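You operate a simulated robot arm through the tools that you are given. There is no shell and no other tool.

You are at the controls of a simulated robot arm. One attempt, no reset.

JOB
Push the teal hose home, clamp it on the pale mark and pull-test it.
Fine: hose, clamp, screw tight, then a firm pull.

The check looks at the end state, three seconds after you hand in, the way a careful person would. Anything else that was tipped, shoved, dropped, spilled or broken makes it a failure.

ROBOT AND FRAMES
A 7-joint arm with a three-finger gripper, fixed in place. Base frame: the origin is on the floor under the middle of its stand, x ahead of it, y to its left, z up. Lengths are in mm, angles in rad, forces in N, time in s.
With the tool pointing down near the work surface it reaches from about 100 to 880 mm from the base axis. Its first joint turns from -2.897 to 2.897 rad. Payload 2.94 kg.
The tool frame sits at the grasp point between the pads (the TCP): z along the fingers, y along the line on which they close. The tips reach 30 mm beyond it. The gripper opens to 132 mm; its body begins 107 mm behind the TCP.
Orientation is told as [roll, pitch, yaw] about the base's x, y, z axes, in that order, counted from this pose: with the fingers straight down and closing along the base's y, the tool's x points along the base's -x, its y along +y and its z along -z.

CONTROLS
- The arm moves only by the tool play_rows. Its argument "rows" is a list of rows, each an object of numbers (a shift or turn left out is 0, a gripper value left out holds the last): "gripper": the finger opening in mm, from 0 to 132; "dx", "dy", "dz": the shift along the tool's x, y, z in mm; "ax", "ay", "az": the turn, a rotation vector about the tool's x, y, z in degrees. In form: [{"gripper": .., "dx": .., "dy": .., "dz": .., "ax": .., "ay": .., "az": ..}, ...]. A call has 1 to 20 rows; each row shifts and turns the commanded pose from where the row before left it, along the tool's axes as they then stand. Each row takes 0.2 s and may step no farther than 50 mm and 0.15 rad from the row before; otherwise, or with a gripper value out of range, the whole call is refused. A pose out of reach is approached as far as the arm can. The call stops where the force on the tool passes 40 N (or 10 N more than at its start, if that is more) or the arm is blocked; 0.2 s more then pass. Each finger travels about 37.4 mm/s and halts on what it meets, pressing with about 20 N; the grip force reading is that of the motor and also rises with nothing between the fingers. The clock runs only during rows and for 0.2 s after the last one: add rows that do not move to give the fingers time. It gives the time, the measured TCP pose, the force on the tool (base axes), the opening and the grip force at its end, in the units of the frame above (readings bear some noise), with the torque about the TCP (base axes, N m) and any sound that the robot's microphone picked up.
- Cameras (640 x 400 px; columns grow to the right, rows downward): "scene" is fixed at [399.4, -499.8, 1416.5]; the picture's right is [1.00, -0.06, 0.00], its down [-0.02, -0.30, -0.95] and it looks along [0.06, 0.95, -0.30] (base axes); focal length 358 px, centre (320, 200). "wrist" rides on the gripper at [72, 3, -144] in the tool frame; the picture's right is [-0.04, 1.00, 0.00], its down [-0.88, -0.04, -0.48] and it looks along [-0.47, -0.02, 0.88] (tool axes); focal length 256 px, centre (320, 200). There is no depth. A picture from a camera that has moved, and an enlarged one, comes with that camera's place and axes in the base frame and with its lens.
- snapshot(camera): a new picture of that camera. The clock stands still meanwhile.
- move_column(by): moves the trunk up (or, below 0, down) by that many mm; the arm rides with it, the base frame stays. It gives what a move gives, with no picture.
- inspect(camera, box): a new picture of the part [left, top, right, bottom] of that camera's present view, enlarged. The clock stands still meanwhile.
- sign_off(): hands the job in; it is judged then, once.

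Nothing tells you positions but the pictures and the camera data. Unless the task says otherwise, let go and move clear before handing in.

The tools are called after "Call:" as a command line: name --argument value ..., lists and objects as JSON in quotes. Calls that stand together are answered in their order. play_rows: Moves the arm, as the interface text tells. Its arguments: {"type":"object","properties":{"rows":{"type":"array","items":{"type":"object","properties":{"gripper":{"type":"number"},"dx":{"type":"number"},"dy":{"type":"number"},"dz":{"type":"number"},"ax":{"type":"number"},"ay":{"type":"number"},"az":{"type":"number"}}}}},"required":["rows"]} The other tools are called the same way: move_column (by) moves the trunk up or down; snapshot (camera) takes a picture; inspect (camera, box) takes an enlarged picture of a part of a camera's view; sign_off () hands the job in.

At the start:

```text
time: 0.0
tool_pos: [577.6, 324.6, 1147.3]
tcp_rot: [0.0, 0.002, 0.001]
contact_force: [-0.6, -0.3, 0.3]
wrist_torque: [-0.01, 0.01, 0.0]
finger_gap: 131.9
finger_force: 0.2
trunk travel left (down, up): [-350.0, 190.0]
```

scene: 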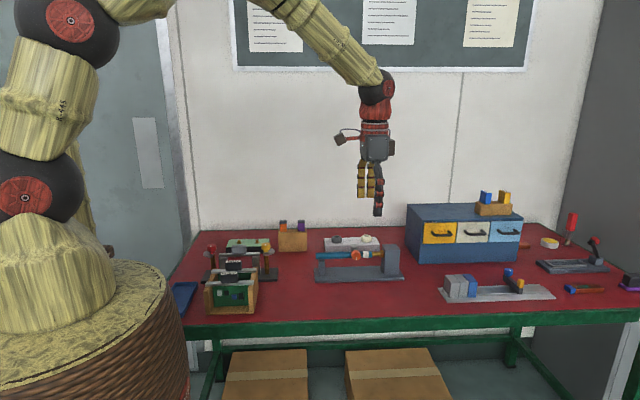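
wrist: 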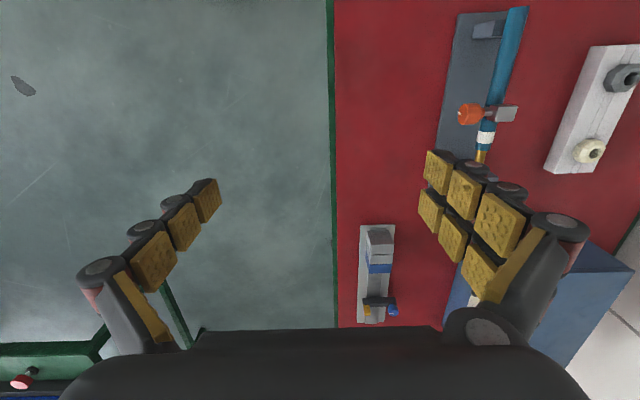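

I see a bench with several fixtures; the teal hose with an orange-knobbed clamp and a brass/grey fitting seems to be on the grey plate near the middle of the table. I'll take enlarged pictures before moving.

Call:
inspect --camera "scene" --box '[300, 220, 420, 295]'

Call:
inspect --camera "wrist" --box '[400, 0, 640, 180]'

Call:
inspect --camera "scene" --box '[160, 180, 640, 330]'

```text
5.33 times, centred on (360, 258) of scene
camera zoom: at [399.4, -499.8, 1416.5], right [1.0, -0.06, 0.0], down [-0.02, -0.3, -0.95], along [0.06, 0.95, -0.3], focal length 1910 px, centre (107, -107)
```

zoom: 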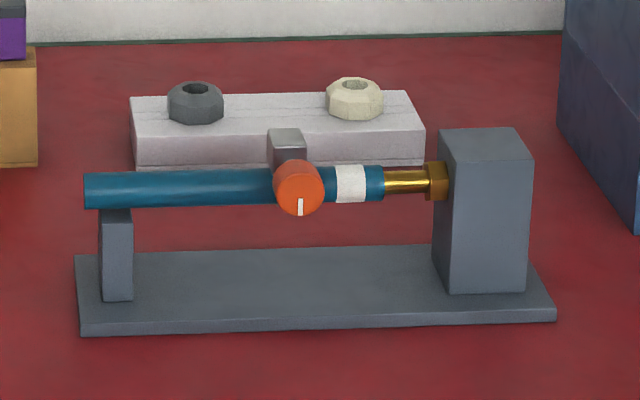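

```text
2.22 times, centred on (520, 90) of wrist
camera zoom: at [506.1, 326.0, 1291.6], right [0.04, 1.0, 0.0], down [0.88, -0.04, 0.48], along [0.47, -0.02, -0.88], focal length 569 px, centre (-124, 444)
```

zoom: 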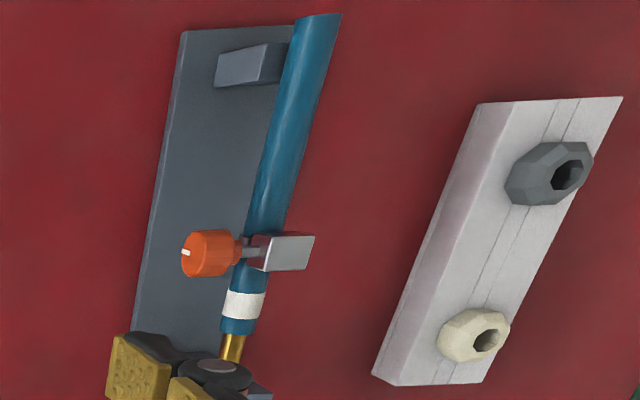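

```text
1.33 times, centred on (400, 255) of scene
camera zoom: at [399.4, -499.8, 1416.5], right [1.0, -0.06, 0.0], down [-0.02, -0.3, -0.95], along [0.06, 0.95, -0.3], focal length 478 px, centre (213, 127)
```

zoom: 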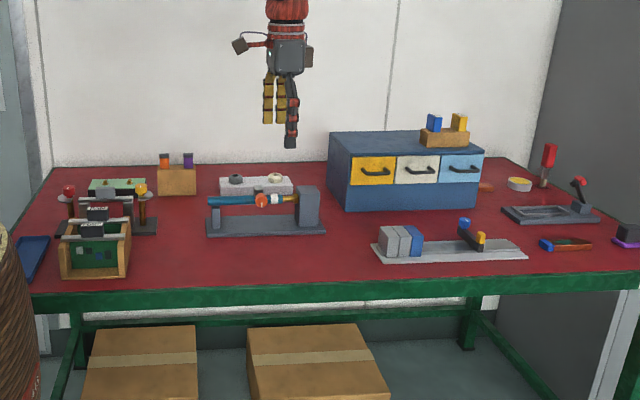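

The job's hose lies along base x at about y 598, z 868. Its free end is at x≈455, the white band at x≈625, and about 27 mm of brass barb is still showing. The clamp is at x≈582 with its orange knob facing -y. I'll first move above the free stretch of hose between the post and the clamp, staying high, and look again.

Call:
play_rows --rows '[{"dx": 8, "dy": 39, "gripper": 100}, {"dx": 8, "dy": 39}, {"dx": 8, "dy": 39}, {"dx": 8, "dy": 39}, {"dx": 8, "dy": 39}, {"dx": 8, "dy": 39}, {"dx": 9.6, "dy": 39}, {}]'

Call:
snapshot --camera "wrist"

Call:
snapshot --camera "scene"

```text
time: 1.8
tool_pos: [519.2, 599.8, 1148.4]
tcp_rot: [0.0, 0.0, -0.001]
contact_force: [-0.7, -0.6, -0.1]
wrist_torque: [-0.02, 0.03, 0.01]
finger_gap: 99.8
finger_force: 0.1
trunk travel left (down, up): [-350.0, 190.0]
```

```text
taken
camera wrist: at [447.1, 601.2, 1292.0], right [0.04, 1.0, 0.0], down [0.88, -0.04, 0.48], along [0.48, -0.02, -0.88], focal length 256 px, centre (320, 200)
```

wrist: 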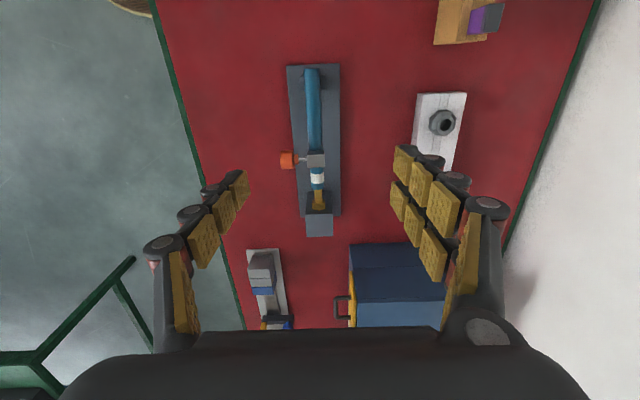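

```text
taken
```

scene: 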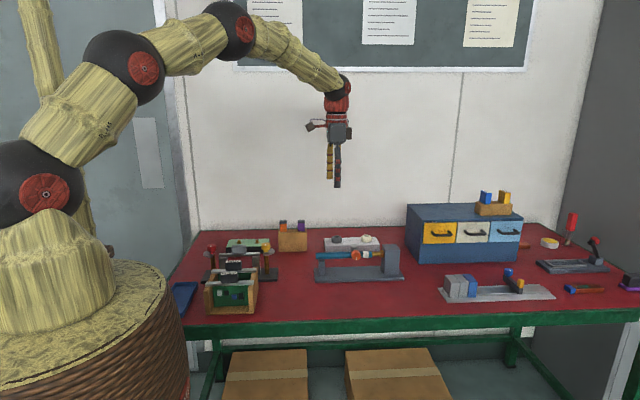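

The hose is now almost centred below the gripper. I'll enlarge this view to fix its y position and the spots along x.

Call:
inspect --camera "wrist" --box '[240, 50, 400, 250]'

```text
2.00 times, centred on (320, 150) of wrist
camera zoom: at [447.1, 601.2, 1292.0], right [0.04, 1.0, 0.0], down [0.88, -0.04, 0.48], along [0.48, -0.02, -0.88], focal length 512 px, centre (320, 300)
```

zoom: 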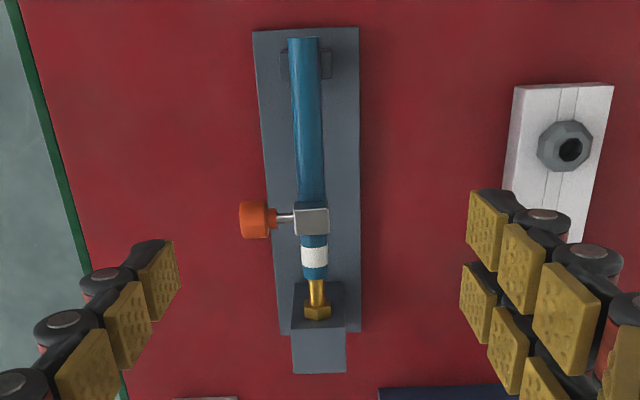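

From here the hose axis comes out near y≈589, and the clamp near x≈586. I'll descend to z≈960, still above everything, and refine.

Call:
play_rows --rows '[{"dy": -5, "dz": 40}, {"dy": -5, "dz": 40}, {"dz": 40}, {"dz": 40}, {"dz": 28}, {}]'

Call:
snapshot --camera "wrist"

Call:
inspect --camera "scene" --box '[300, 140, 420, 295]'

```text
time: 3.2
tool_pos: [521.4, 588.5, 958.8]
tcp_rot: [0.002, -0.002, -0.001]
contact_force: [0.1, -0.4, 0.7]
wrist_torque: [0.01, 0.0, 0.02]
finger_gap: 99.9
finger_force: 0.0
trunk travel left (down, up): [-350.0, 190.0]
```

```text
taken
camera wrist: at [449.3, 590.5, 1102.9], right [0.04, 1.0, 0.0], down [0.88, -0.04, 0.48], along [0.48, -0.02, -0.88], focal length 256 px, centre (320, 200)
```

wrist: 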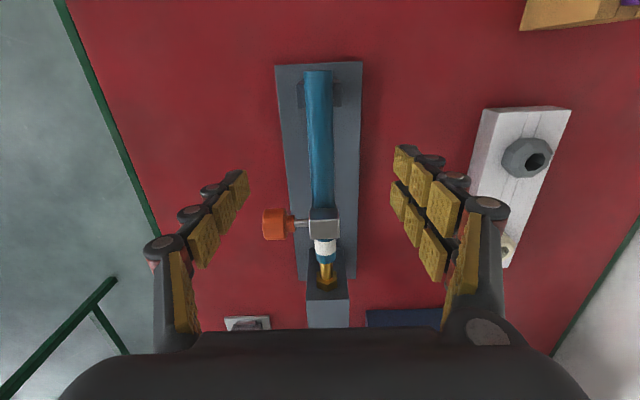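

```text
2.58 times, centred on (360, 218) of scene
camera zoom: at [399.4, -499.8, 1416.5], right [1.0, -0.06, 0.0], down [-0.02, -0.3, -0.95], along [0.06, 0.95, -0.3], focal length 924 px, centre (217, 155)
```

zoom: 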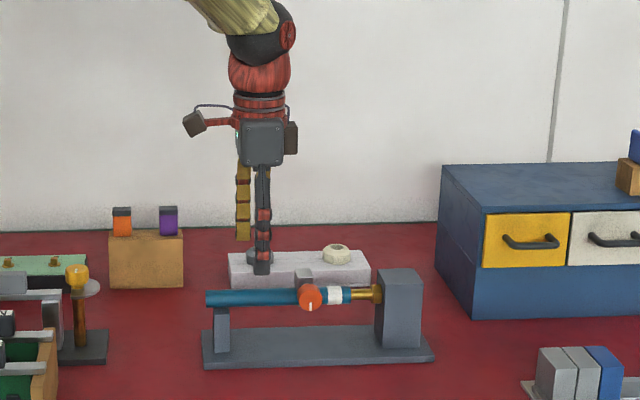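

The gripper is centred on the hose (y≈588) with clear space on both sides. I'll descend so the pads straddle the hose at z≈870 and close gently.

Call:
play_rows --rows '[{"dz": 30}, {"dz": 30}, {"dz": 20}, {"dz": 9}, {}]'

Call:
snapshot --camera "wrist"

Call:
inspect --camera "scene" --box '[300, 200, 420, 295]'

```text
time: 4.4
tool_pos: [520.5, 586.8, 870.5]
tcp_rot: [-0.001, -0.002, 0.001]
contact_force: [0.5, 0.3, 0.8]
wrist_torque: [0.0, 0.01, 0.0]
finger_gap: 100.0
finger_force: 0.1
trunk travel left (down, up): [-350.0, 190.0]
```

```text
taken
camera wrist: at [448.9, 589.3, 1013.8], right [0.04, 1.0, 0.0], down [0.88, -0.04, 0.48], along [0.47, -0.02, -0.88], focal length 256 px, centre (320, 200)
```

wrist: 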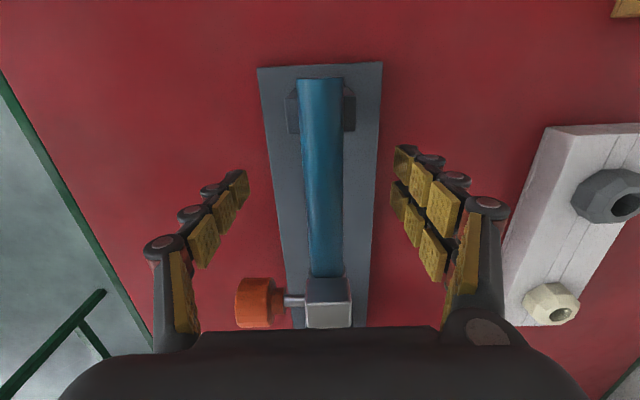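

```text
4.21 times, centred on (360, 248) of scene
camera zoom: at [399.4, -499.8, 1416.5], right [1.0, -0.06, 0.0], down [-0.02, -0.3, -0.95], along [0.06, 0.95, -0.3], focal length 1508 px, centre (152, 0)
```

zoom: 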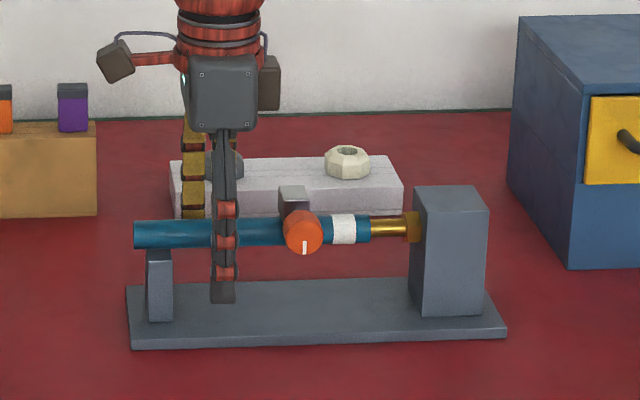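

The fingers straddle the hose at the right height, clear of the clamp knob and the plate. Now I close on the hose.

Call:
play_rows --rows '[{"gripper": 10}, {}, {}, {}, {}, {}, {}]'

Call:
snapshot --camera "wrist"

Call:
inspect --camera "scene" --box '[300, 200, 420, 295]'

```text
time: 6.0
tool_pos: [521.1, 591.0, 869.5]
tcp_rot: [0.0, -0.001, 0.003]
contact_force: [0.2, 15.0, -5.7]
wrist_torque: [-0.19, -0.09, -0.01]
finger_gap: 21.1
finger_force: 29.6
trunk travel left (down, up): [-350.0, 190.0]
```

```text
taken
camera wrist: at [448.7, 591.7, 1013.4], right [0.04, 1.0, 0.0], down [0.88, -0.04, 0.48], along [0.48, -0.02, -0.88], focal length 256 px, centre (320, 200)
```

wrist: 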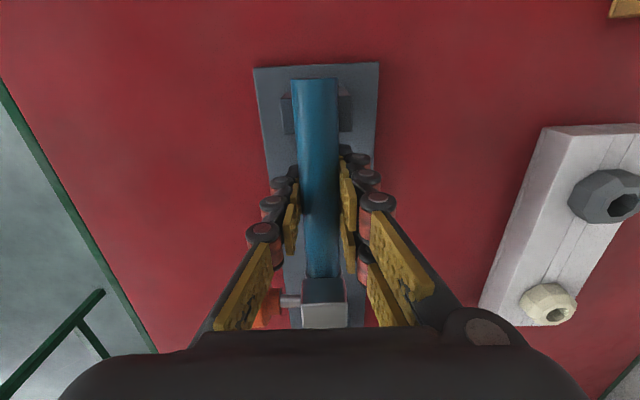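

```text
4.21 times, centred on (360, 248) of scene
camera zoom: at [399.4, -499.8, 1416.5], right [1.0, -0.06, 0.0], down [-0.02, -0.3, -0.95], along [0.06, 0.95, -0.3], focal length 1508 px, centre (152, 0)
```

zoom: 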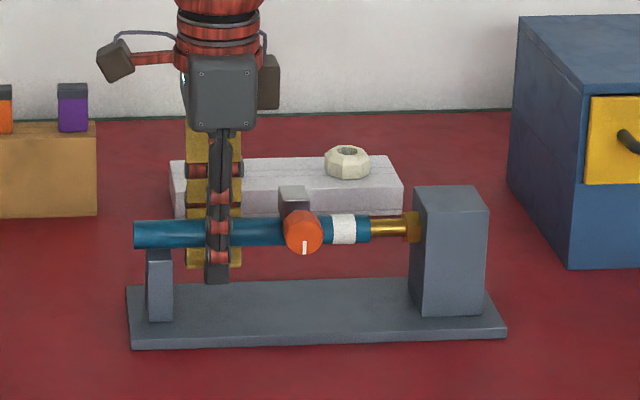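

The hose is gripped (gap 21 mm). The 15 N of side load says the hose axis is nearer y≈591, so I'll relax the command by 3.5 mm. Then I'll push slowly in +x and watch the force.

Call:
play_rows --rows '[{"dy": 1.7, "dz": 0.6}, {"dy": 1.7, "dz": 0.6}, {}]'

Call:
play_rows --rows '[{"dx": -2}, {"dx": -2}, {"dx": -2}, {"dx": -2}, {}]'

```text
time: 6.8
tool_pos: [520.6, 590.5, 869.8]
tcp_rot: [0.0, 0.001, -0.001]
contact_force: [-1.9, 1.5, 8.6]
wrist_torque: [0.04, 0.25, 0.03]
finger_gap: 21.0
finger_force: 42.7
trunk travel left (down, up): [-350.0, 190.0]
```

```text
time: 8.0
tool_pos: [527.2, 590.2, 870.2]
tcp_rot: [0.001, 0.0, -0.001]
contact_force: [-2.5, -3.2, 7.6]
wrist_torque: [0.06, 0.06, 0.06]
finger_gap: 20.8
finger_force: 42.5
trunk travel left (down, up): [-350.0, 190.0]
```

Call:
inspect --camera "scene" --box '[300, 220, 420, 295]'

```text
5.33 times, centred on (360, 258) of scene
camera zoom: at [399.4, -499.8, 1416.5], right [1.0, -0.06, 0.0], down [-0.02, -0.3, -0.95], along [0.06, 0.95, -0.3], focal length 1910 px, centre (107, -107)
```

zoom: 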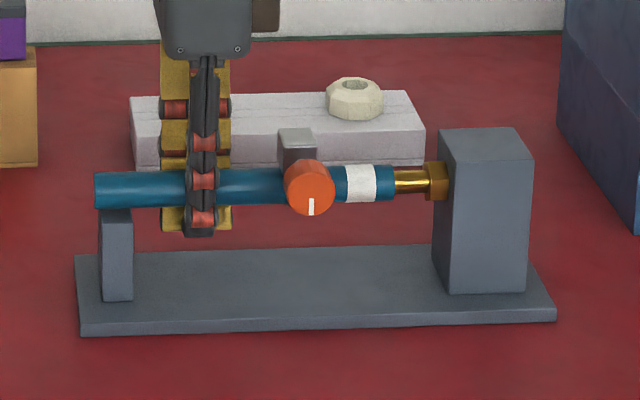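

The hose moves with the gripper and carries the clamp along. About 20 mm remains, so I'll keep pushing until it meets a stop.

Call:
play_rows --rows '[{"dx": -2, "dz": -0.5}, {"dx": -2, "dz": -0.5}, {"dx": -2}, {"dx": -2}, {"dx": -2}, {"dx": -2}, {}]'

Call:
inspect --camera "scene" --box '[300, 220, 420, 295]'

```text
time: 9.6
tool_pos: [539.6, 589.1, 868.7]
tcp_rot: [-0.002, 0.002, 0.0]
contact_force: [-3.1, -3.3, -4.4]
wrist_torque: [0.07, -0.1, -0.01]
finger_gap: 20.8
finger_force: 42.5
trunk travel left (down, up): [-350.0, 190.0]
```

```text
5.33 times, centred on (360, 258) of scene
camera zoom: at [399.4, -499.8, 1416.5], right [1.0, -0.06, 0.0], down [-0.02, -0.3, -0.95], along [0.06, 0.95, -0.3], focal length 1910 px, centre (107, -107)
```

zoom: 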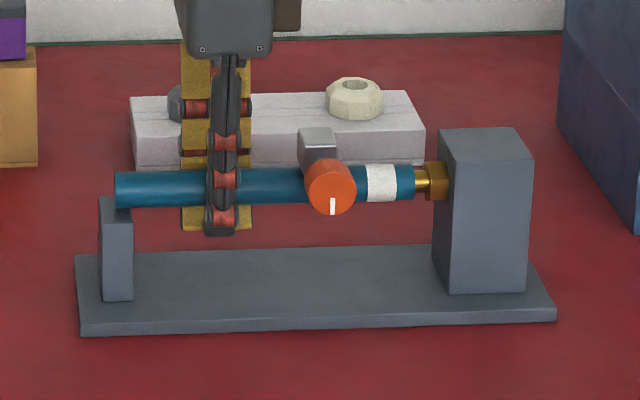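

About 7–8 mm of brass is left. I'll continue in small steps and look for the force to rise at the stop.

Call:
play_rows --rows '[{"dx": -1.5, "dz": 0.3}, {"dx": -1.5}, {"dx": -1.5}, {"dx": -1}, {"dx": -1}, {}]'

Call:
inspect --camera "scene" --box '[340, 230, 400, 268]'

```text
time: 11.0
tool_pos: [547.1, 592.0, 868.0]
tcp_rot: [-0.002, 0.0, 0.002]
contact_force: [-2.3, -5.6, -3.3]
wrist_torque: [0.02, 0.16, 0.01]
finger_gap: 20.8
finger_force: 42.7
trunk travel left (down, up): [-350.0, 190.0]
```

```text
10.53 times, centred on (370, 249) of scene
camera zoom: at [399.4, -499.8, 1416.5], right [1.0, -0.06, 0.0], down [-0.02, -0.3, -0.95], along [0.06, 0.95, -0.3], focal length 3770 px, centre (-206, -316)
```

zoom: 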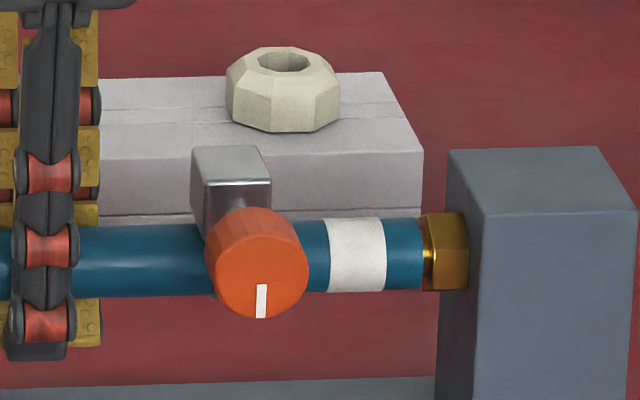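

The hose end is almost at the hex shoulder. I'll push on in 1 mm steps until it seats firmly.

Call:
play_rows --rows '[{"dx": -1}, {"dx": -1}, {"dx": -1}, {}]'

Call:
inspect --camera "scene" --box '[340, 230, 400, 268]'

```text
time: 12.0
tool_pos: [549.9, 590.7, 869.2]
tcp_rot: [0.0, 0.003, 0.0]
contact_force: [-9.2, -6.4, -1.3]
wrist_torque: [0.08, 0.17, 0.03]
finger_gap: 20.9
finger_force: 42.3
trunk travel left (down, up): [-350.0, 190.0]
```

```text
10.53 times, centred on (370, 249) of scene
camera zoom: at [399.4, -499.8, 1416.5], right [1.0, -0.06, 0.0], down [-0.02, -0.3, -0.95], along [0.06, 0.95, -0.3], focal length 3770 px, centre (-206, -316)
```

zoom: 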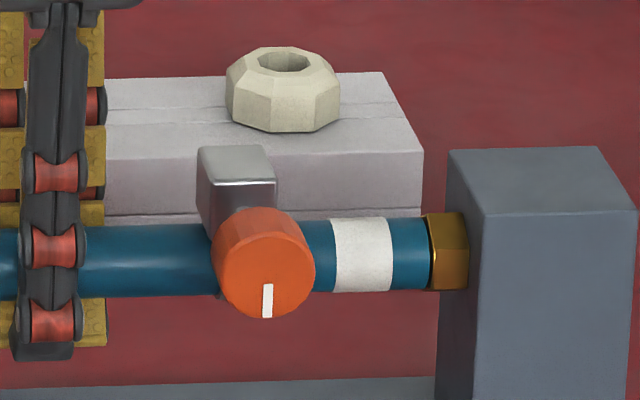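

The force has started to rise (−9 N) and no brass barb is visible. A little more push will confirm it's against the stop.

Call:
play_rows --rows '[{"dx": -1}, {"dx": -1}, {"dx": -1}, {}, {}]'

Call:
inspect --camera "scene" --box '[340, 230, 400, 268]'

Call:
inspect --camera "scene" --box '[300, 220, 420, 295]'

```text
time: 13.2
tool_pos: [549.4, 589.5, 869.7]
tcp_rot: [-0.001, 0.003, -0.001]
contact_force: [-28.0, -9.8, -3.6]
wrist_torque: [0.09, 0.12, 0.05]
finger_gap: 21.1
finger_force: 42.5
trunk travel left (down, up): [-350.0, 190.0]
```

```text
10.53 times, centred on (370, 249) of scene
camera zoom: at [399.4, -499.8, 1416.5], right [1.0, -0.06, 0.0], down [-0.02, -0.3, -0.95], along [0.06, 0.95, -0.3], focal length 3770 px, centre (-206, -316)
```

zoom: 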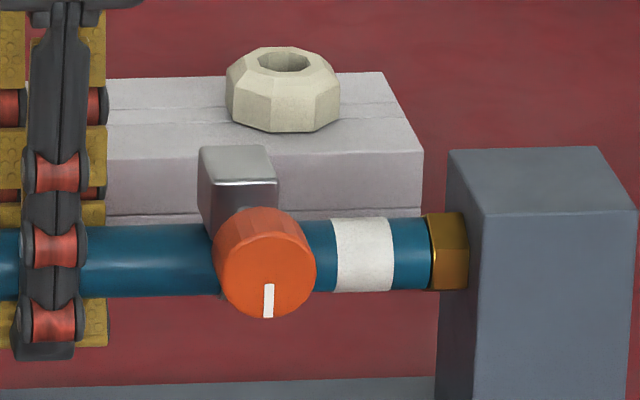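

```text
5.33 times, centred on (360, 258) of scene
camera zoom: at [399.4, -499.8, 1416.5], right [1.0, -0.06, 0.0], down [-0.02, -0.3, -0.95], along [0.06, 0.95, -0.3], focal length 1910 px, centre (107, -107)
```

zoom: 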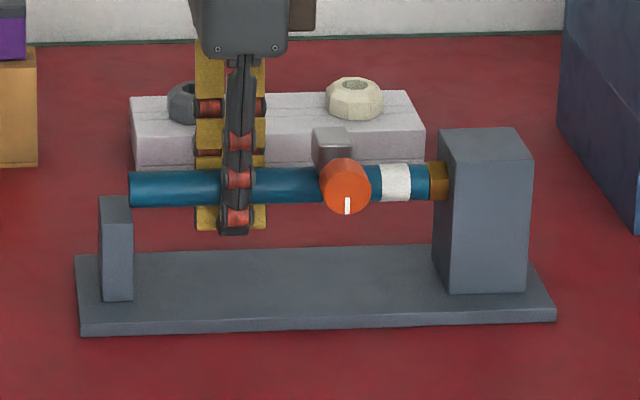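

The hose is home: 28 N of push with no further movement, and its end is flush against the hex. I'll ease off the load, open, and lift straight up. Then I'll turn the gripper horizontal to come at the knob from -y.

Call:
play_rows --rows '[{"dx": 1.3}, {"dx": 1.2}, {}, {"gripper": 80}, {}, {}, {}, {}, {}]'

Call:
inspect --camera "scene" --box '[300, 220, 420, 295]'

```text
time: 15.2
tool_pos: [550.0, 591.3, 870.4]
tcp_rot: [0.001, 0.0, -0.001]
contact_force: [-0.2, 0.9, 1.0]
wrist_torque: [-0.02, 0.01, -0.01]
finger_gap: 80.2
finger_force: 0.1
trunk travel left (down, up): [-350.0, 190.0]
```

```text
5.33 times, centred on (360, 258) of scene
camera zoom: at [399.4, -499.8, 1416.5], right [1.0, -0.06, 0.0], down [-0.02, -0.3, -0.95], along [0.06, 0.95, -0.3], focal length 1910 px, centre (107, -107)
```

zoom: 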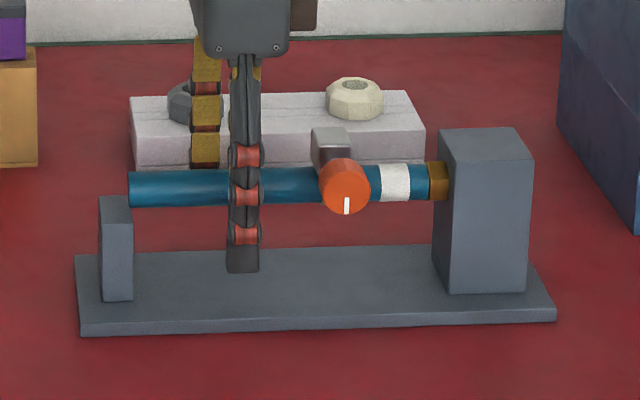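

The hose stayed home after release. Now I lift clear, retreat to y≈430 and pitch the tool so the fingers point along +y. They'll close vertically, with the camera on the -x side.

Call:
play_rows --rows '[{"dz": -40}, {"dz": -45}, {"dz": -45}, {"dy": -40, "dx": -12}, {"dy": -40, "dx": -12}, {"dy": -40, "dx": -13}, {"dy": -40, "dx": -13}, {}]'

Call:
play_rows --rows '[{"ax": -8.2}, {"ax": -8.2}, {"ax": -8.2}, {"ax": -8.2}, {"ax": -8.2}, {"ax": -8.2}, {"ax": -8.2}, {"ax": -8.2}, {"ax": -8.2}, {"ax": -8.2}, {"ax": -8}, {}, {}]'

Call:
snapshot --camera "wrist"

Call:
snapshot --camera "scene"

```text
time: 17.0
tool_pos: [602.0, 432.3, 998.9]
tcp_rot: [0.003, 0.0, 0.0]
contact_force: [-0.1, 0.1, 0.4]
wrist_torque: [0.0, -0.01, 0.03]
finger_gap: 80.0
finger_force: 0.0
trunk travel left (down, up): [-350.0, 190.0]
```

```text
time: 19.8
tool_pos: [599.9, 430.0, 999.7]
tcp_rot: [1.571, 0.002, 0.0]
contact_force: [0.3, 1.2, -0.9]
wrist_torque: [-0.02, 0.01, 0.01]
finger_gap: 79.9
finger_force: 0.1
trunk travel left (down, up): [-350.0, 190.0]
```

```text
taken
camera wrist: at [529.1, 285.3, 1003.4], right [0.04, 0.0, 1.0], down [0.88, -0.48, -0.04], along [0.48, 0.88, -0.02], focal length 256 px, centre (320, 200)
```

wrist: 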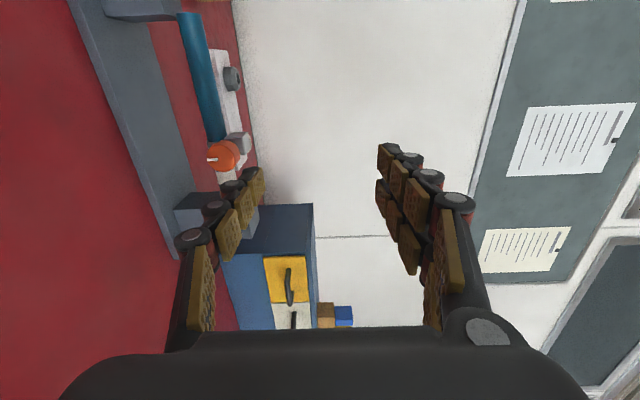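

```text
taken
```

scene: 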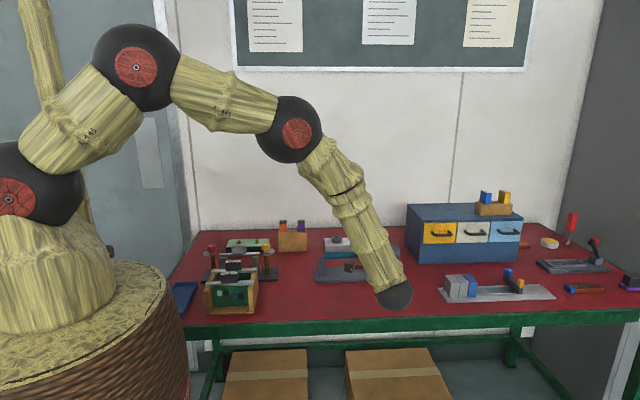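

The tool is now horizontal and the knob comes out at about (612, 541, 898). I'll lower to the knob's height while still well in front of it and look again.

Call:
play_rows --rows '[{"dy": -34, "dx": -3}, {"dy": -34, "dx": -4}, {"dy": -34, "dx": -4}, {}, {}]'

Call:
snapshot --camera "wrist"

Call:
snapshot --camera "scene"

```text
time: 21.0
tool_pos: [611.5, 428.2, 899.1]
tcp_rot: [1.572, 0.0, 0.0]
contact_force: [-0.4, -0.3, -0.3]
wrist_torque: [0.0, 0.0, -0.01]
finger_gap: 80.0
finger_force: 0.0
trunk travel left (down, up): [-350.0, 190.0]
```

```text
taken
camera wrist: at [539.6, 283.5, 902.3], right [0.04, 0.0, 1.0], down [0.88, -0.48, -0.04], along [0.48, 0.88, -0.02], focal length 256 px, centre (320, 200)
```

wrist: 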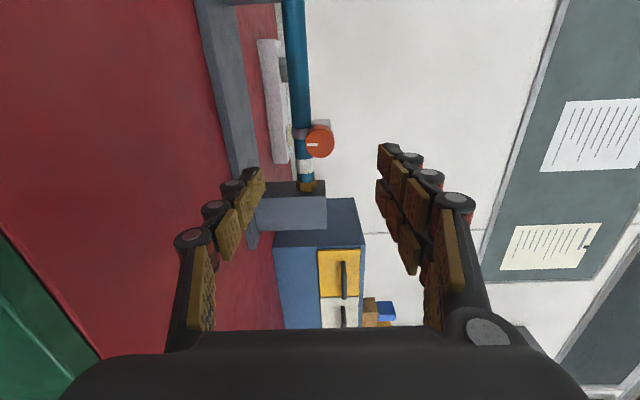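

```text
taken
```

scene: 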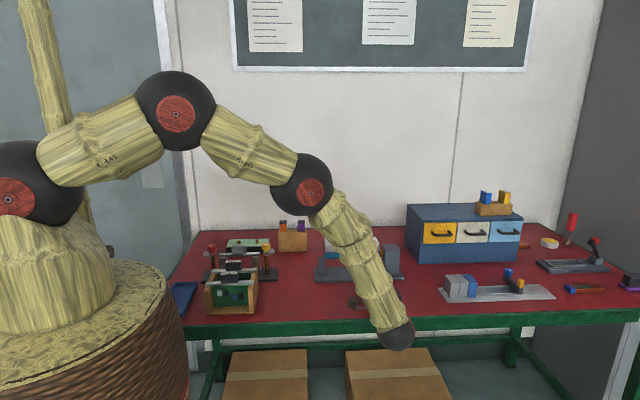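

Call:
inspect --camera "wrist" --box '[240, 60, 400, 260]'

```text
2.00 times, centred on (320, 160) of wrist
camera zoom: at [539.6, 283.5, 902.3], right [0.04, 0.0, 1.0], down [0.88, -0.48, -0.04], along [0.48, 0.88, -0.02], focal length 512 px, centre (320, 280)
```

zoom: 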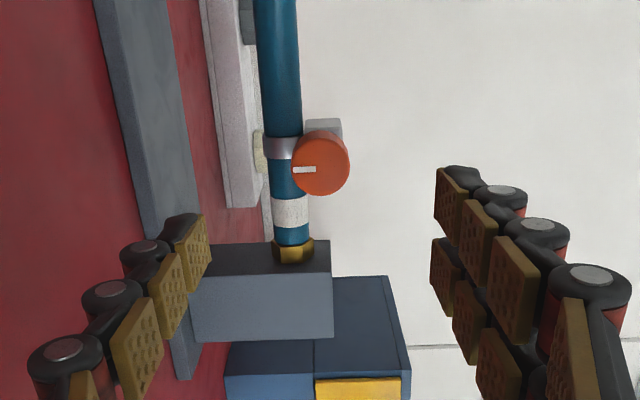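

The knob axis sits at about (610, 899) in x–z with its face at y≈531. The white band centre is about 40 mm further +x than the clamp band, and the fitting block's front is near y≈559. I'll advance so the tips only reach y≈552, covering the knob but staying short of the block.

Call:
play_rows --rows '[{"dz": 30}, {"dz": 30}, {"dz": 20}, {}]'

Call:
snapshot --camera "wrist"

```text
time: 22.0
tool_pos: [613.3, 510.5, 900.1]
tcp_rot: [1.57, 0.0, 0.0]
contact_force: [-0.3, 0.0, 0.1]
wrist_torque: [-0.02, 0.01, -0.01]
finger_gap: 80.1
finger_force: 0.0
trunk travel left (down, up): [-350.0, 190.0]
```

```text
taken
camera wrist: at [540.8, 364.7, 902.6], right [0.04, 0.0, 1.0], down [0.88, -0.48, -0.04], along [0.48, 0.88, -0.02], focal length 256 px, centre (320, 200)
```

wrist: 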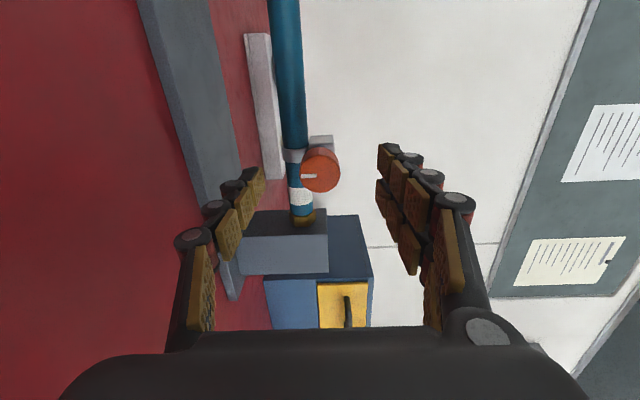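

Call:
inspect --camera "wrist" --box '[230, 110, 410, 230]'

```text
3.33 times, centred on (320, 170) of wrist
camera zoom: at [540.8, 364.7, 902.6], right [0.04, 0.0, 1.0], down [0.88, -0.48, -0.04], along [0.48, 0.88, -0.02], focal length 853 px, centre (320, 300)
```

zoom: 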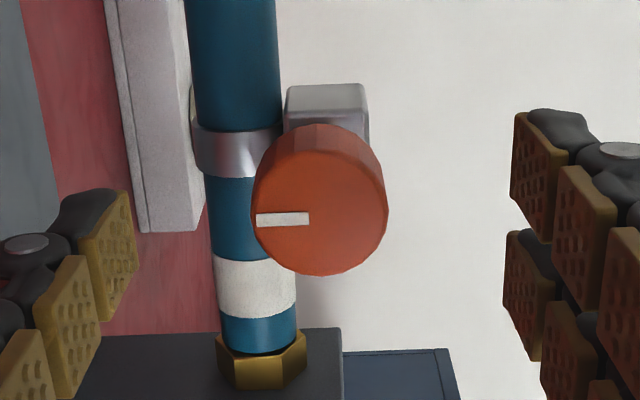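

The knob is well centred between the upper pair and the lower finger. I'll advance another 12 mm and close on it.

Call:
play_rows --rows '[{"dz": 6}, {"dz": 6}, {}, {"gripper": 15}, {}, {}, {}, {}, {}]'

Call:
snapshot --camera "wrist"

```text
time: 24.0
tool_pos: [611.7, 522.2, 897.9]
tcp_rot: [1.568, 0.002, 0.0]
contact_force: [-0.8, 0.2, -3.5]
wrist_torque: [-0.15, 0.01, 0.01]
finger_gap: 28.1
finger_force: 39.5
trunk travel left (down, up): [-350.0, 190.0]
```

```text
taken
camera wrist: at [539.5, 377.0, 902.4], right [0.04, 0.0, 1.0], down [0.88, -0.48, -0.04], along [0.48, 0.88, -0.02], focal length 256 px, centre (320, 200)
```

wrist: 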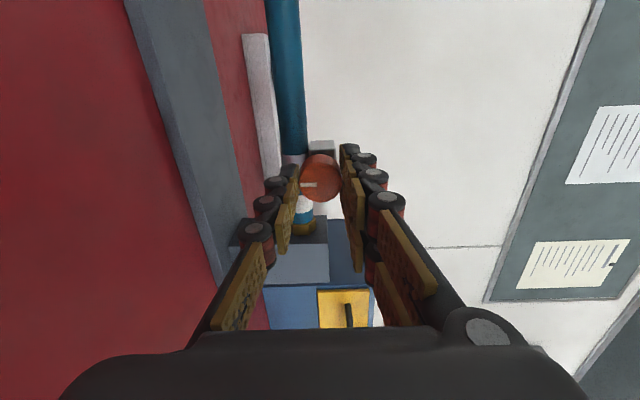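

The knob is gripped (28 mm gap) with little side load. I'll slide the clamp in +x in small steps, starting with 10 mm, and check how it moves.

Call:
play_rows --rows '[{"dx": -1}, {"dx": -1.5}, {"dx": -1.5}, {"dx": -2}, {"dx": -2}, {"dx": -2}, {}]'

Call:
inspect --camera "wrist" --box '[230, 90, 410, 250]'

```text
time: 25.6
tool_pos: [620.6, 521.7, 898.1]
tcp_rot: [1.57, 0.001, 0.0]
contact_force: [-0.5, -7.6, 1.2]
wrist_torque: [-0.02, -0.01, 0.06]
finger_gap: 27.8
finger_force: 44.7
trunk travel left (down, up): [-350.0, 190.0]
```

```text
2.50 times, centred on (320, 170) of wrist
camera zoom: at [549.1, 377.1, 902.1], right [0.04, 0.0, 1.0], down [0.88, -0.48, -0.04], along [0.48, 0.88, -0.02], focal length 640 px, centre (320, 275)
```

zoom: 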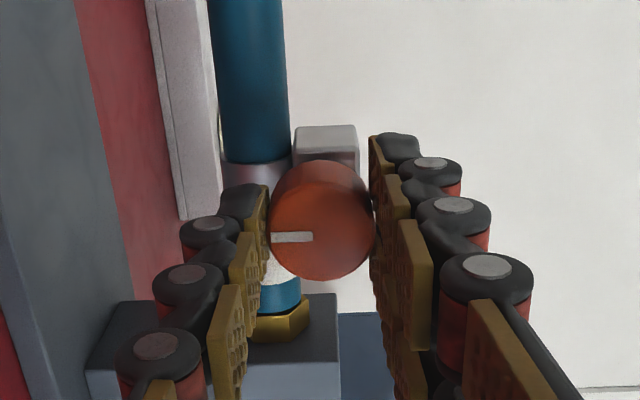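

The clamp slides freely and stays with the gripper. I'll move it another 18 mm and check the remaining offset.

Call:
play_rows --rows '[{"dx": -2}, {"dx": -2}, {"dx": -2}, {"dx": -2}, {"dx": -2}, {"dx": -2}, {"dx": -2}, {"dx": -2}, {"dx": -2}, {}]'

Call:
inspect --camera "wrist" --box '[230, 90, 410, 250]'

Call:
inspect --camera "scene" --box '[300, 220, 420, 295]'

```text
time: 27.8
tool_pos: [638.7, 521.3, 899.1]
tcp_rot: [1.573, -0.001, 0.001]
contact_force: [-0.9, -5.3, 6.7]
wrist_torque: [0.17, -0.01, 0.21]
finger_gap: 28.1
finger_force: 45.1
trunk travel left (down, up): [-350.0, 190.0]
```

```text
2.50 times, centred on (320, 170) of wrist
camera zoom: at [566.6, 377.1, 901.9], right [0.04, 0.0, 1.0], down [0.88, -0.48, -0.04], along [0.48, 0.88, -0.02], focal length 640 px, centre (320, 275)
```

zoom: 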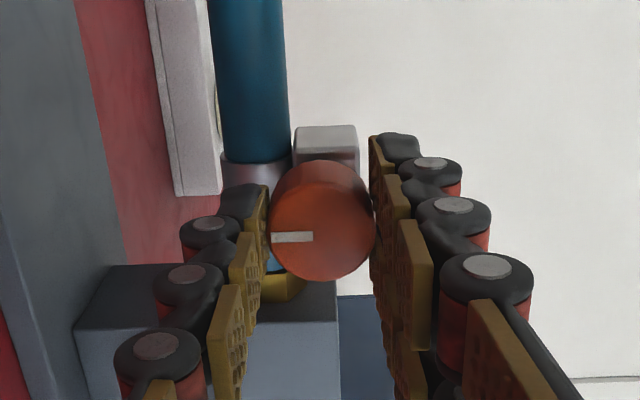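

```text
5.33 times, centred on (360, 258) of scene
camera zoom: at [399.4, -499.8, 1416.5], right [1.0, -0.06, 0.0], down [-0.02, -0.3, -0.95], along [0.06, 0.95, -0.3], focal length 1910 px, centre (107, -107)
```

zoom: 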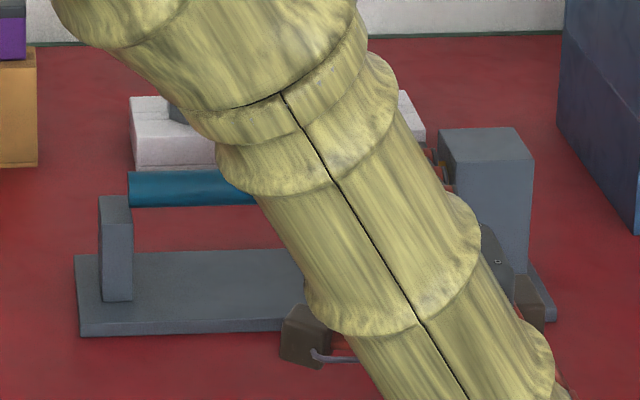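

The clamp has moved 28 mm and the hose tail has not shifted. I'll add 12 mm in finer steps, then open and back off to check the clamp against the white band.

Call:
play_rows --rows '[{"dx": -2, "dy": 0.5}, {"dx": -2, "dy": 0.5}, {"dx": -2}, {"dx": -2}, {"dx": -2}, {"dx": -2}, {}]'

Call:
inspect --camera "wrist" --box '[230, 90, 410, 250]'

```text
time: 29.4
tool_pos: [650.0, 521.7, 898.7]
tcp_rot: [1.57, 0.003, 0.001]
contact_force: [-0.2, -7.0, -2.6]
wrist_torque: [-0.06, 0.05, 0.0]
finger_gap: 28.1
finger_force: 45.0
trunk travel left (down, up): [-350.0, 190.0]
```

```text
2.50 times, centred on (320, 170) of wrist
camera zoom: at [578.6, 377.2, 902.3], right [0.04, 0.0, 1.0], down [0.88, -0.48, -0.04], along [0.48, 0.88, -0.02], focal length 640 px, centre (320, 275)
```

zoom: 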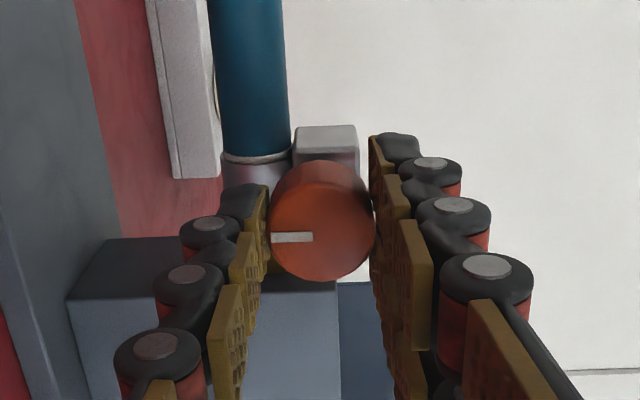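

The silver band now sits over the white mark with a thin white strip showing on its -x side. I'll open, back off and drop slightly to see both sides of the band under the knob.

Call:
play_rows --rows '[{"gripper": 70}, {}, {}, {}, {"dz": -20}, {"dz": -25}, {"dz": -25}, {"dy": -20, "dx": -10}, {"dx": -10}, {}]'

Call:
snapshot --camera "wrist"

Call:
inspect --camera "wrist" --box '[240, 70, 400, 230]'

```text
time: 31.6
tool_pos: [669.7, 452.0, 877.7]
tcp_rot: [1.571, 0.0, -0.001]
contact_force: [-1.4, 0.3, -0.1]
wrist_torque: [0.0, -0.01, 0.0]
finger_gap: 70.2
finger_force: 0.1
trunk travel left (down, up): [-350.0, 190.0]
```

```text
taken
camera wrist: at [598.4, 307.8, 881.4], right [0.04, 0.0, 1.0], down [0.88, -0.48, -0.04], along [0.48, 0.88, -0.02], focal length 256 px, centre (320, 200)
```

wrist: 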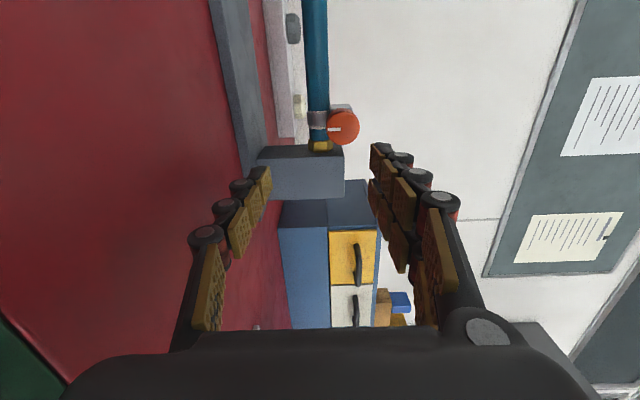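

```text
2.50 times, centred on (320, 150) of wrist
camera zoom: at [598.4, 307.8, 881.4], right [0.04, 0.0, 1.0], down [0.88, -0.48, -0.04], along [0.48, 0.88, -0.02], focal length 640 px, centre (320, 325)
```

zoom: 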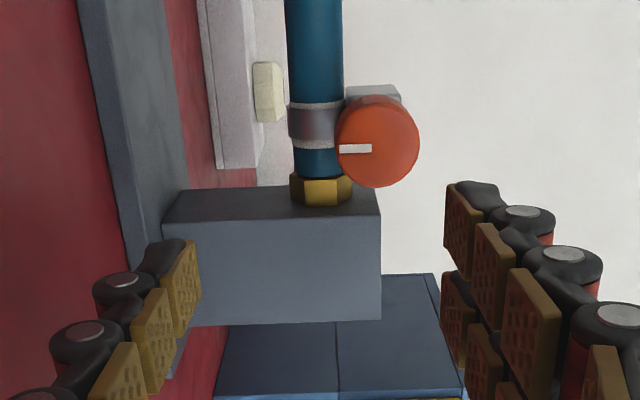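

Call:
inspect --camera "wrist" --box '[300, 100, 348, 130]'

Call:
inspect --camera "scene" --box '[340, 230, 400, 268]'

```text
13.33 times, centred on (324, 115) of wrist
camera zoom: at [598.4, 307.8, 881.4], right [0.04, 0.0, 1.0], down [0.88, -0.48, -0.04], along [0.48, 0.88, -0.02], focal length 3413 px, centre (267, 1333)
```

zoom: 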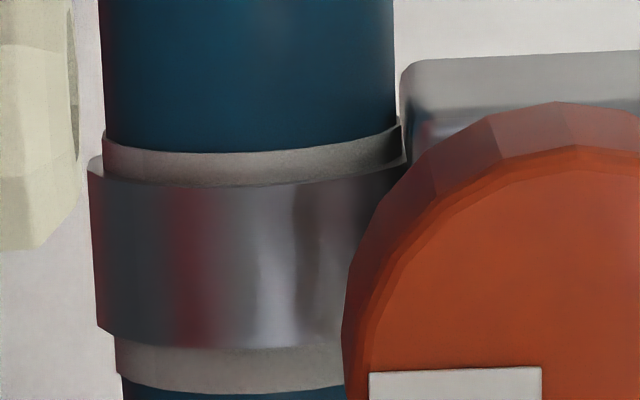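

```text
10.53 times, centred on (370, 249) of scene
camera zoom: at [399.4, -499.8, 1416.5], right [1.0, -0.06, 0.0], down [-0.02, -0.3, -0.95], along [0.06, 0.95, -0.3], focal length 3770 px, centre (-206, -316)
```

zoom: 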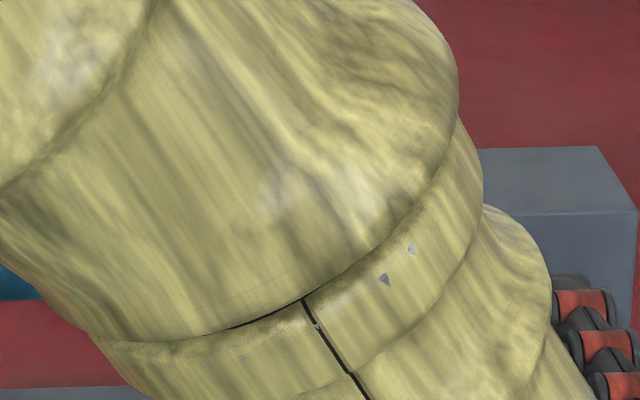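

The clamp band is centred on the pale mark, with roughly 3 mm of white showing on each side. Next I'll pre-rotate the gripper −60° while it is clear, then re-grip the knob and turn it clockwise to tighten.

Call:
play_rows --rows '[{"dy": 20, "dx": 10}, {"dx": 10}, {"az": -8.5}, {"az": -8.5}, {"az": -8.5}, {"az": -8.5}, {"az": -8.5}, {"az": -8.5}, {"az": -8.5}, {}, {}]'

Call:
snapshot --camera "wrist"

Call:
snapshot --camera "scene"

```text
time: 34.0
tool_pos: [651.1, 453.4, 897.5]
tcp_rot: [1.571, -1.038, 0.0]
contact_force: [-0.3, 0.4, 0.4]
wrist_torque: [0.0, 0.02, -0.01]
finger_gap: 69.8
finger_force: 0.0
trunk travel left (down, up): [-350.0, 190.0]
```

```text
taken
camera wrist: at [612.6, 307.2, 838.0], right [-0.84, 0.0, 0.54], down [0.48, -0.48, 0.74], along [0.26, 0.88, 0.4], focal length 256 px, centre (320, 200)
```

wrist: 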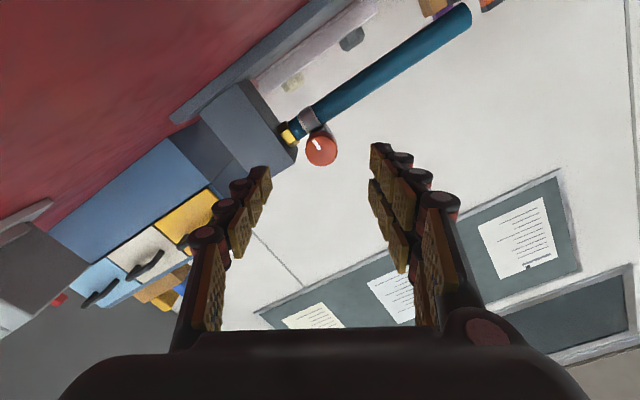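

```text
taken
```

scene: 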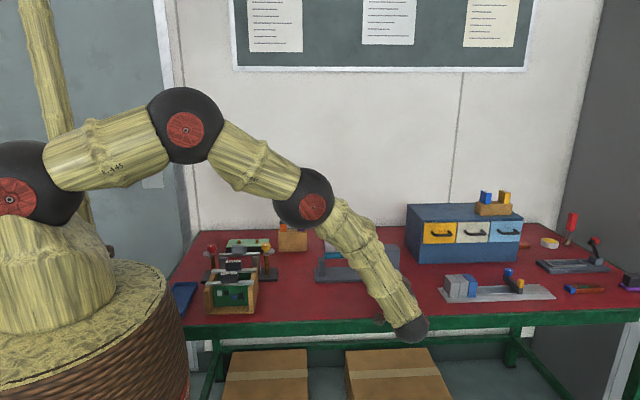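

Call:
inspect --camera "wrist" --box '[190, 70, 390, 230]'

```text
2.50 times, centred on (290, 150) of wrist
camera zoom: at [612.6, 307.2, 838.0], right [-0.84, 0.0, 0.54], down [0.48, -0.48, 0.74], along [0.26, 0.88, 0.4], focal length 640 px, centre (395, 325)
```

zoom: 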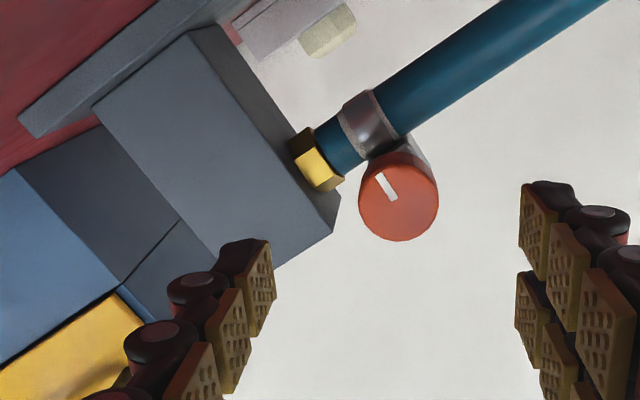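

The block's front face is confirmed at y≈559–562, so tips at y≈549 clear it in any rotation. I'll narrow the opening to 50 mm and advance 66 mm. Then I'll close on the knob and look at it.

Call:
play_rows --rows '[{"gripper": 50}, {"dz": 20}, {"dz": 20}, {"dz": 16}, {"dz": 10}, {}, {}]'

Call:
snapshot --camera "wrist"

```text
time: 35.6
tool_pos: [652.5, 517.5, 899.6]
tcp_rot: [1.572, -1.039, 0.0]
contact_force: [-0.8, -0.1, 0.2]
wrist_torque: [0.01, 0.0, 0.03]
finger_gap: 49.7
finger_force: 0.1
trunk travel left (down, up): [-350.0, 190.0]
```

```text
taken
camera wrist: at [613.2, 373.4, 839.3], right [-0.84, 0.0, 0.54], down [0.48, -0.48, 0.74], along [0.26, 0.88, 0.4], focal length 256 px, centre (320, 200)
```

wrist: 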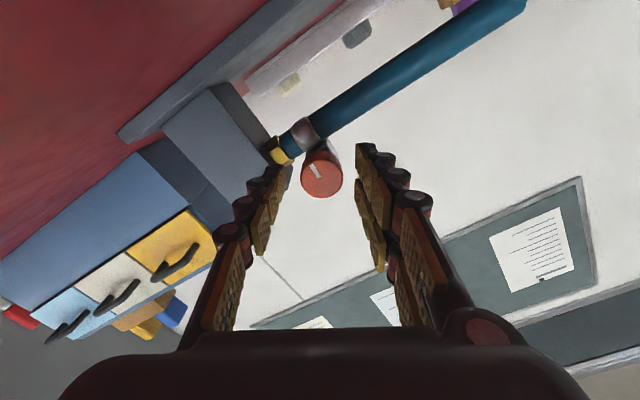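

Centred and clear of the block. Closing on the knob now.

Call:
play_rows --rows '[{"gripper": 15}, {}, {}, {}, {}]'

```text
time: 36.8
tool_pos: [651.7, 519.0, 901.2]
tcp_rot: [1.57, -1.04, 0.0]
contact_force: [-0.3, 1.0, 1.2]
wrist_torque: [-0.02, 0.12, 0.04]
finger_gap: 28.1
finger_force: 44.9
trunk travel left (down, up): [-350.0, 190.0]
```

Gripped with almost no side load. I'll turn clockwise (positive about the tool's z, seen along +y), 24° first, then check the knob followed.

Call:
play_rows --rows '[{"az": 6}, {"az": 6}, {"az": 6}, {"az": 6}, {}]'

Call:
inspect --camera "wrist" --box '[230, 80, 410, 240]'

```text
time: 38.0
tool_pos: [650.0, 518.2, 898.9]
tcp_rot: [1.572, -0.618, -0.001]
contact_force: [1.3, 2.5, 1.3]
wrist_torque: [0.06, 0.03, -0.11]
finger_gap: 28.4
finger_force: 45.3
trunk travel left (down, up): [-350.0, 190.0]
```

```text
2.50 times, centred on (320, 160) of wrist
camera zoom: at [590.5, 373.5, 860.4], right [-0.54, 0.0, 0.84], down [0.74, -0.48, 0.48], along [0.4, 0.88, 0.26], focal length 640 px, centre (320, 300)
```

zoom: 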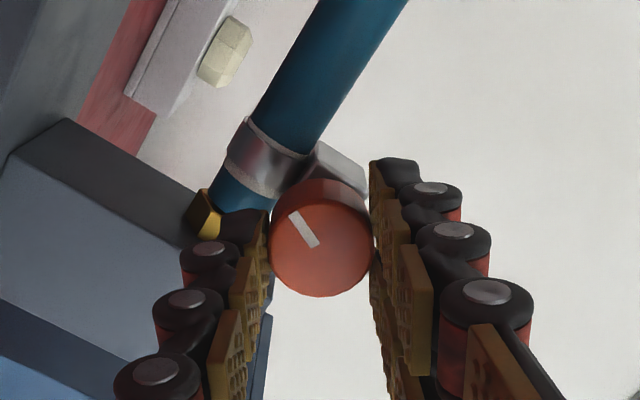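

The knob turns with the gripper (its pointer keeps the same angle in the wrist view). Continuing the clockwise turn.

Call:
play_rows --rows '[{"az": 7}, {"az": 7}, {"az": 7}, {"az": 7}, {"az": 7}, {"az": 7}, {"az": 7}, {"az": 7}, {"az": 7}, {"az": 7}, {}]'

Call:
inspect --camera "wrist" --box '[230, 80, 410, 240]'

```text
time: 40.4
tool_pos: [652.1, 518.5, 898.2]
tcp_rot: [1.569, 0.605, -0.003]
contact_force: [1.1, -6.7, -2.2]
wrist_torque: [-0.19, 0.03, -0.22]
finger_gap: 28.0
finger_force: 44.6
trunk travel left (down, up): [-350.0, 190.0]
```

```text
2.50 times, centred on (320, 160) of wrist
camera zoom: at [593.8, 373.6, 942.5], right [0.6, 0.0, 0.8], down [0.7, -0.48, -0.53], along [0.38, 0.88, -0.29], focal length 640 px, centre (320, 300)
```

zoom: 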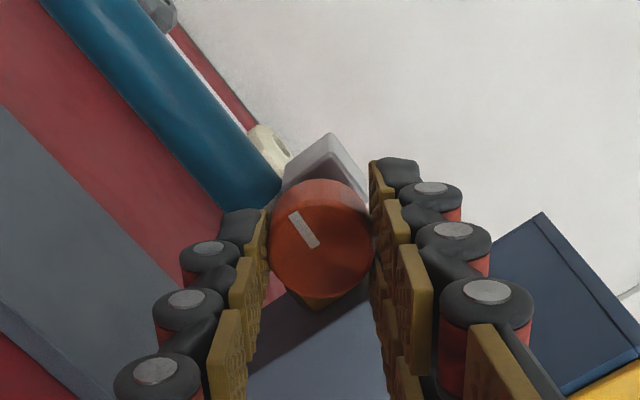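

The knob has turned about 94° with almost no torque so far. I'll keep turning and watch the torque about y.

Call:
play_rows --rows '[{"az": 7}, {"az": 7}, {"az": 7}, {"az": 7}, {"az": 7}, {"az": 7}, {"az": 7}, {"az": 7}, {"az": 7}, {"az": 7}, {}]'

Call:
inspect --camera "wrist" --box '[230, 80, 410, 240]'

```text
time: 42.8
tool_pos: [651.4, 518.0, 897.8]
tcp_rot: [-1.567, 1.316, -3.137]
contact_force: [-0.9, -0.5, -11.0]
wrist_torque: [-0.52, 0.0, 0.18]
finger_gap: 27.9
finger_force: 44.7
trunk travel left (down, up): [-350.0, 190.0]
```

```text
2.50 times, centred on (320, 160) of wrist
camera zoom: at [673.7, 373.6, 967.9], right [0.96, 0.0, -0.29], down [-0.26, -0.48, -0.84], along [-0.14, 0.88, -0.46], focal length 640 px, centre (320, 300)
```

zoom: 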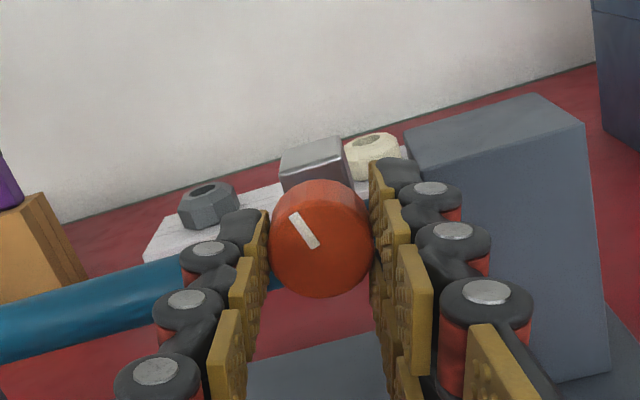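

The knob has followed for about 164° without resistance. There's a small vertical preload, so I'll relieve 1.5 mm and keep turning.

Call:
play_rows --rows '[{"dx": -1.4, "dy": 0.4}, {"az": 7}, {"az": 7}, {"az": 7}, {"az": 7}, {"az": 7}, {"az": 7}, {"az": 7}, {"az": 7}, {}]'

Call:
inspect --camera "wrist" --box '[230, 80, 410, 240]'

```text
time: 45.0
tool_pos: [651.1, 518.7, 898.8]
tcp_rot: [-1.574, 0.338, -3.141]
contact_force: [0.3, -2.3, 8.2]
wrist_torque: [0.29, -0.32, 0.1]
finger_gap: 28.1
finger_force: 44.3
trunk travel left (down, up): [-350.0, 190.0]
```

```text
2.50 times, centred on (320, 160) of wrist
camera zoom: at [720.5, 373.5, 920.0], right [0.29, 0.0, -0.96], down [-0.84, -0.48, -0.26], along [-0.46, 0.88, -0.14], focal length 640 px, centre (320, 300)
```

zoom: 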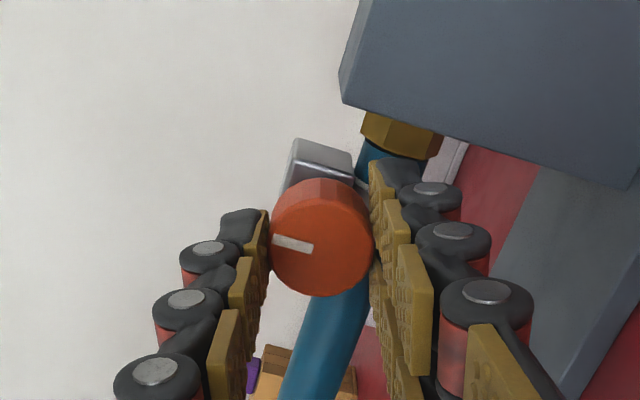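

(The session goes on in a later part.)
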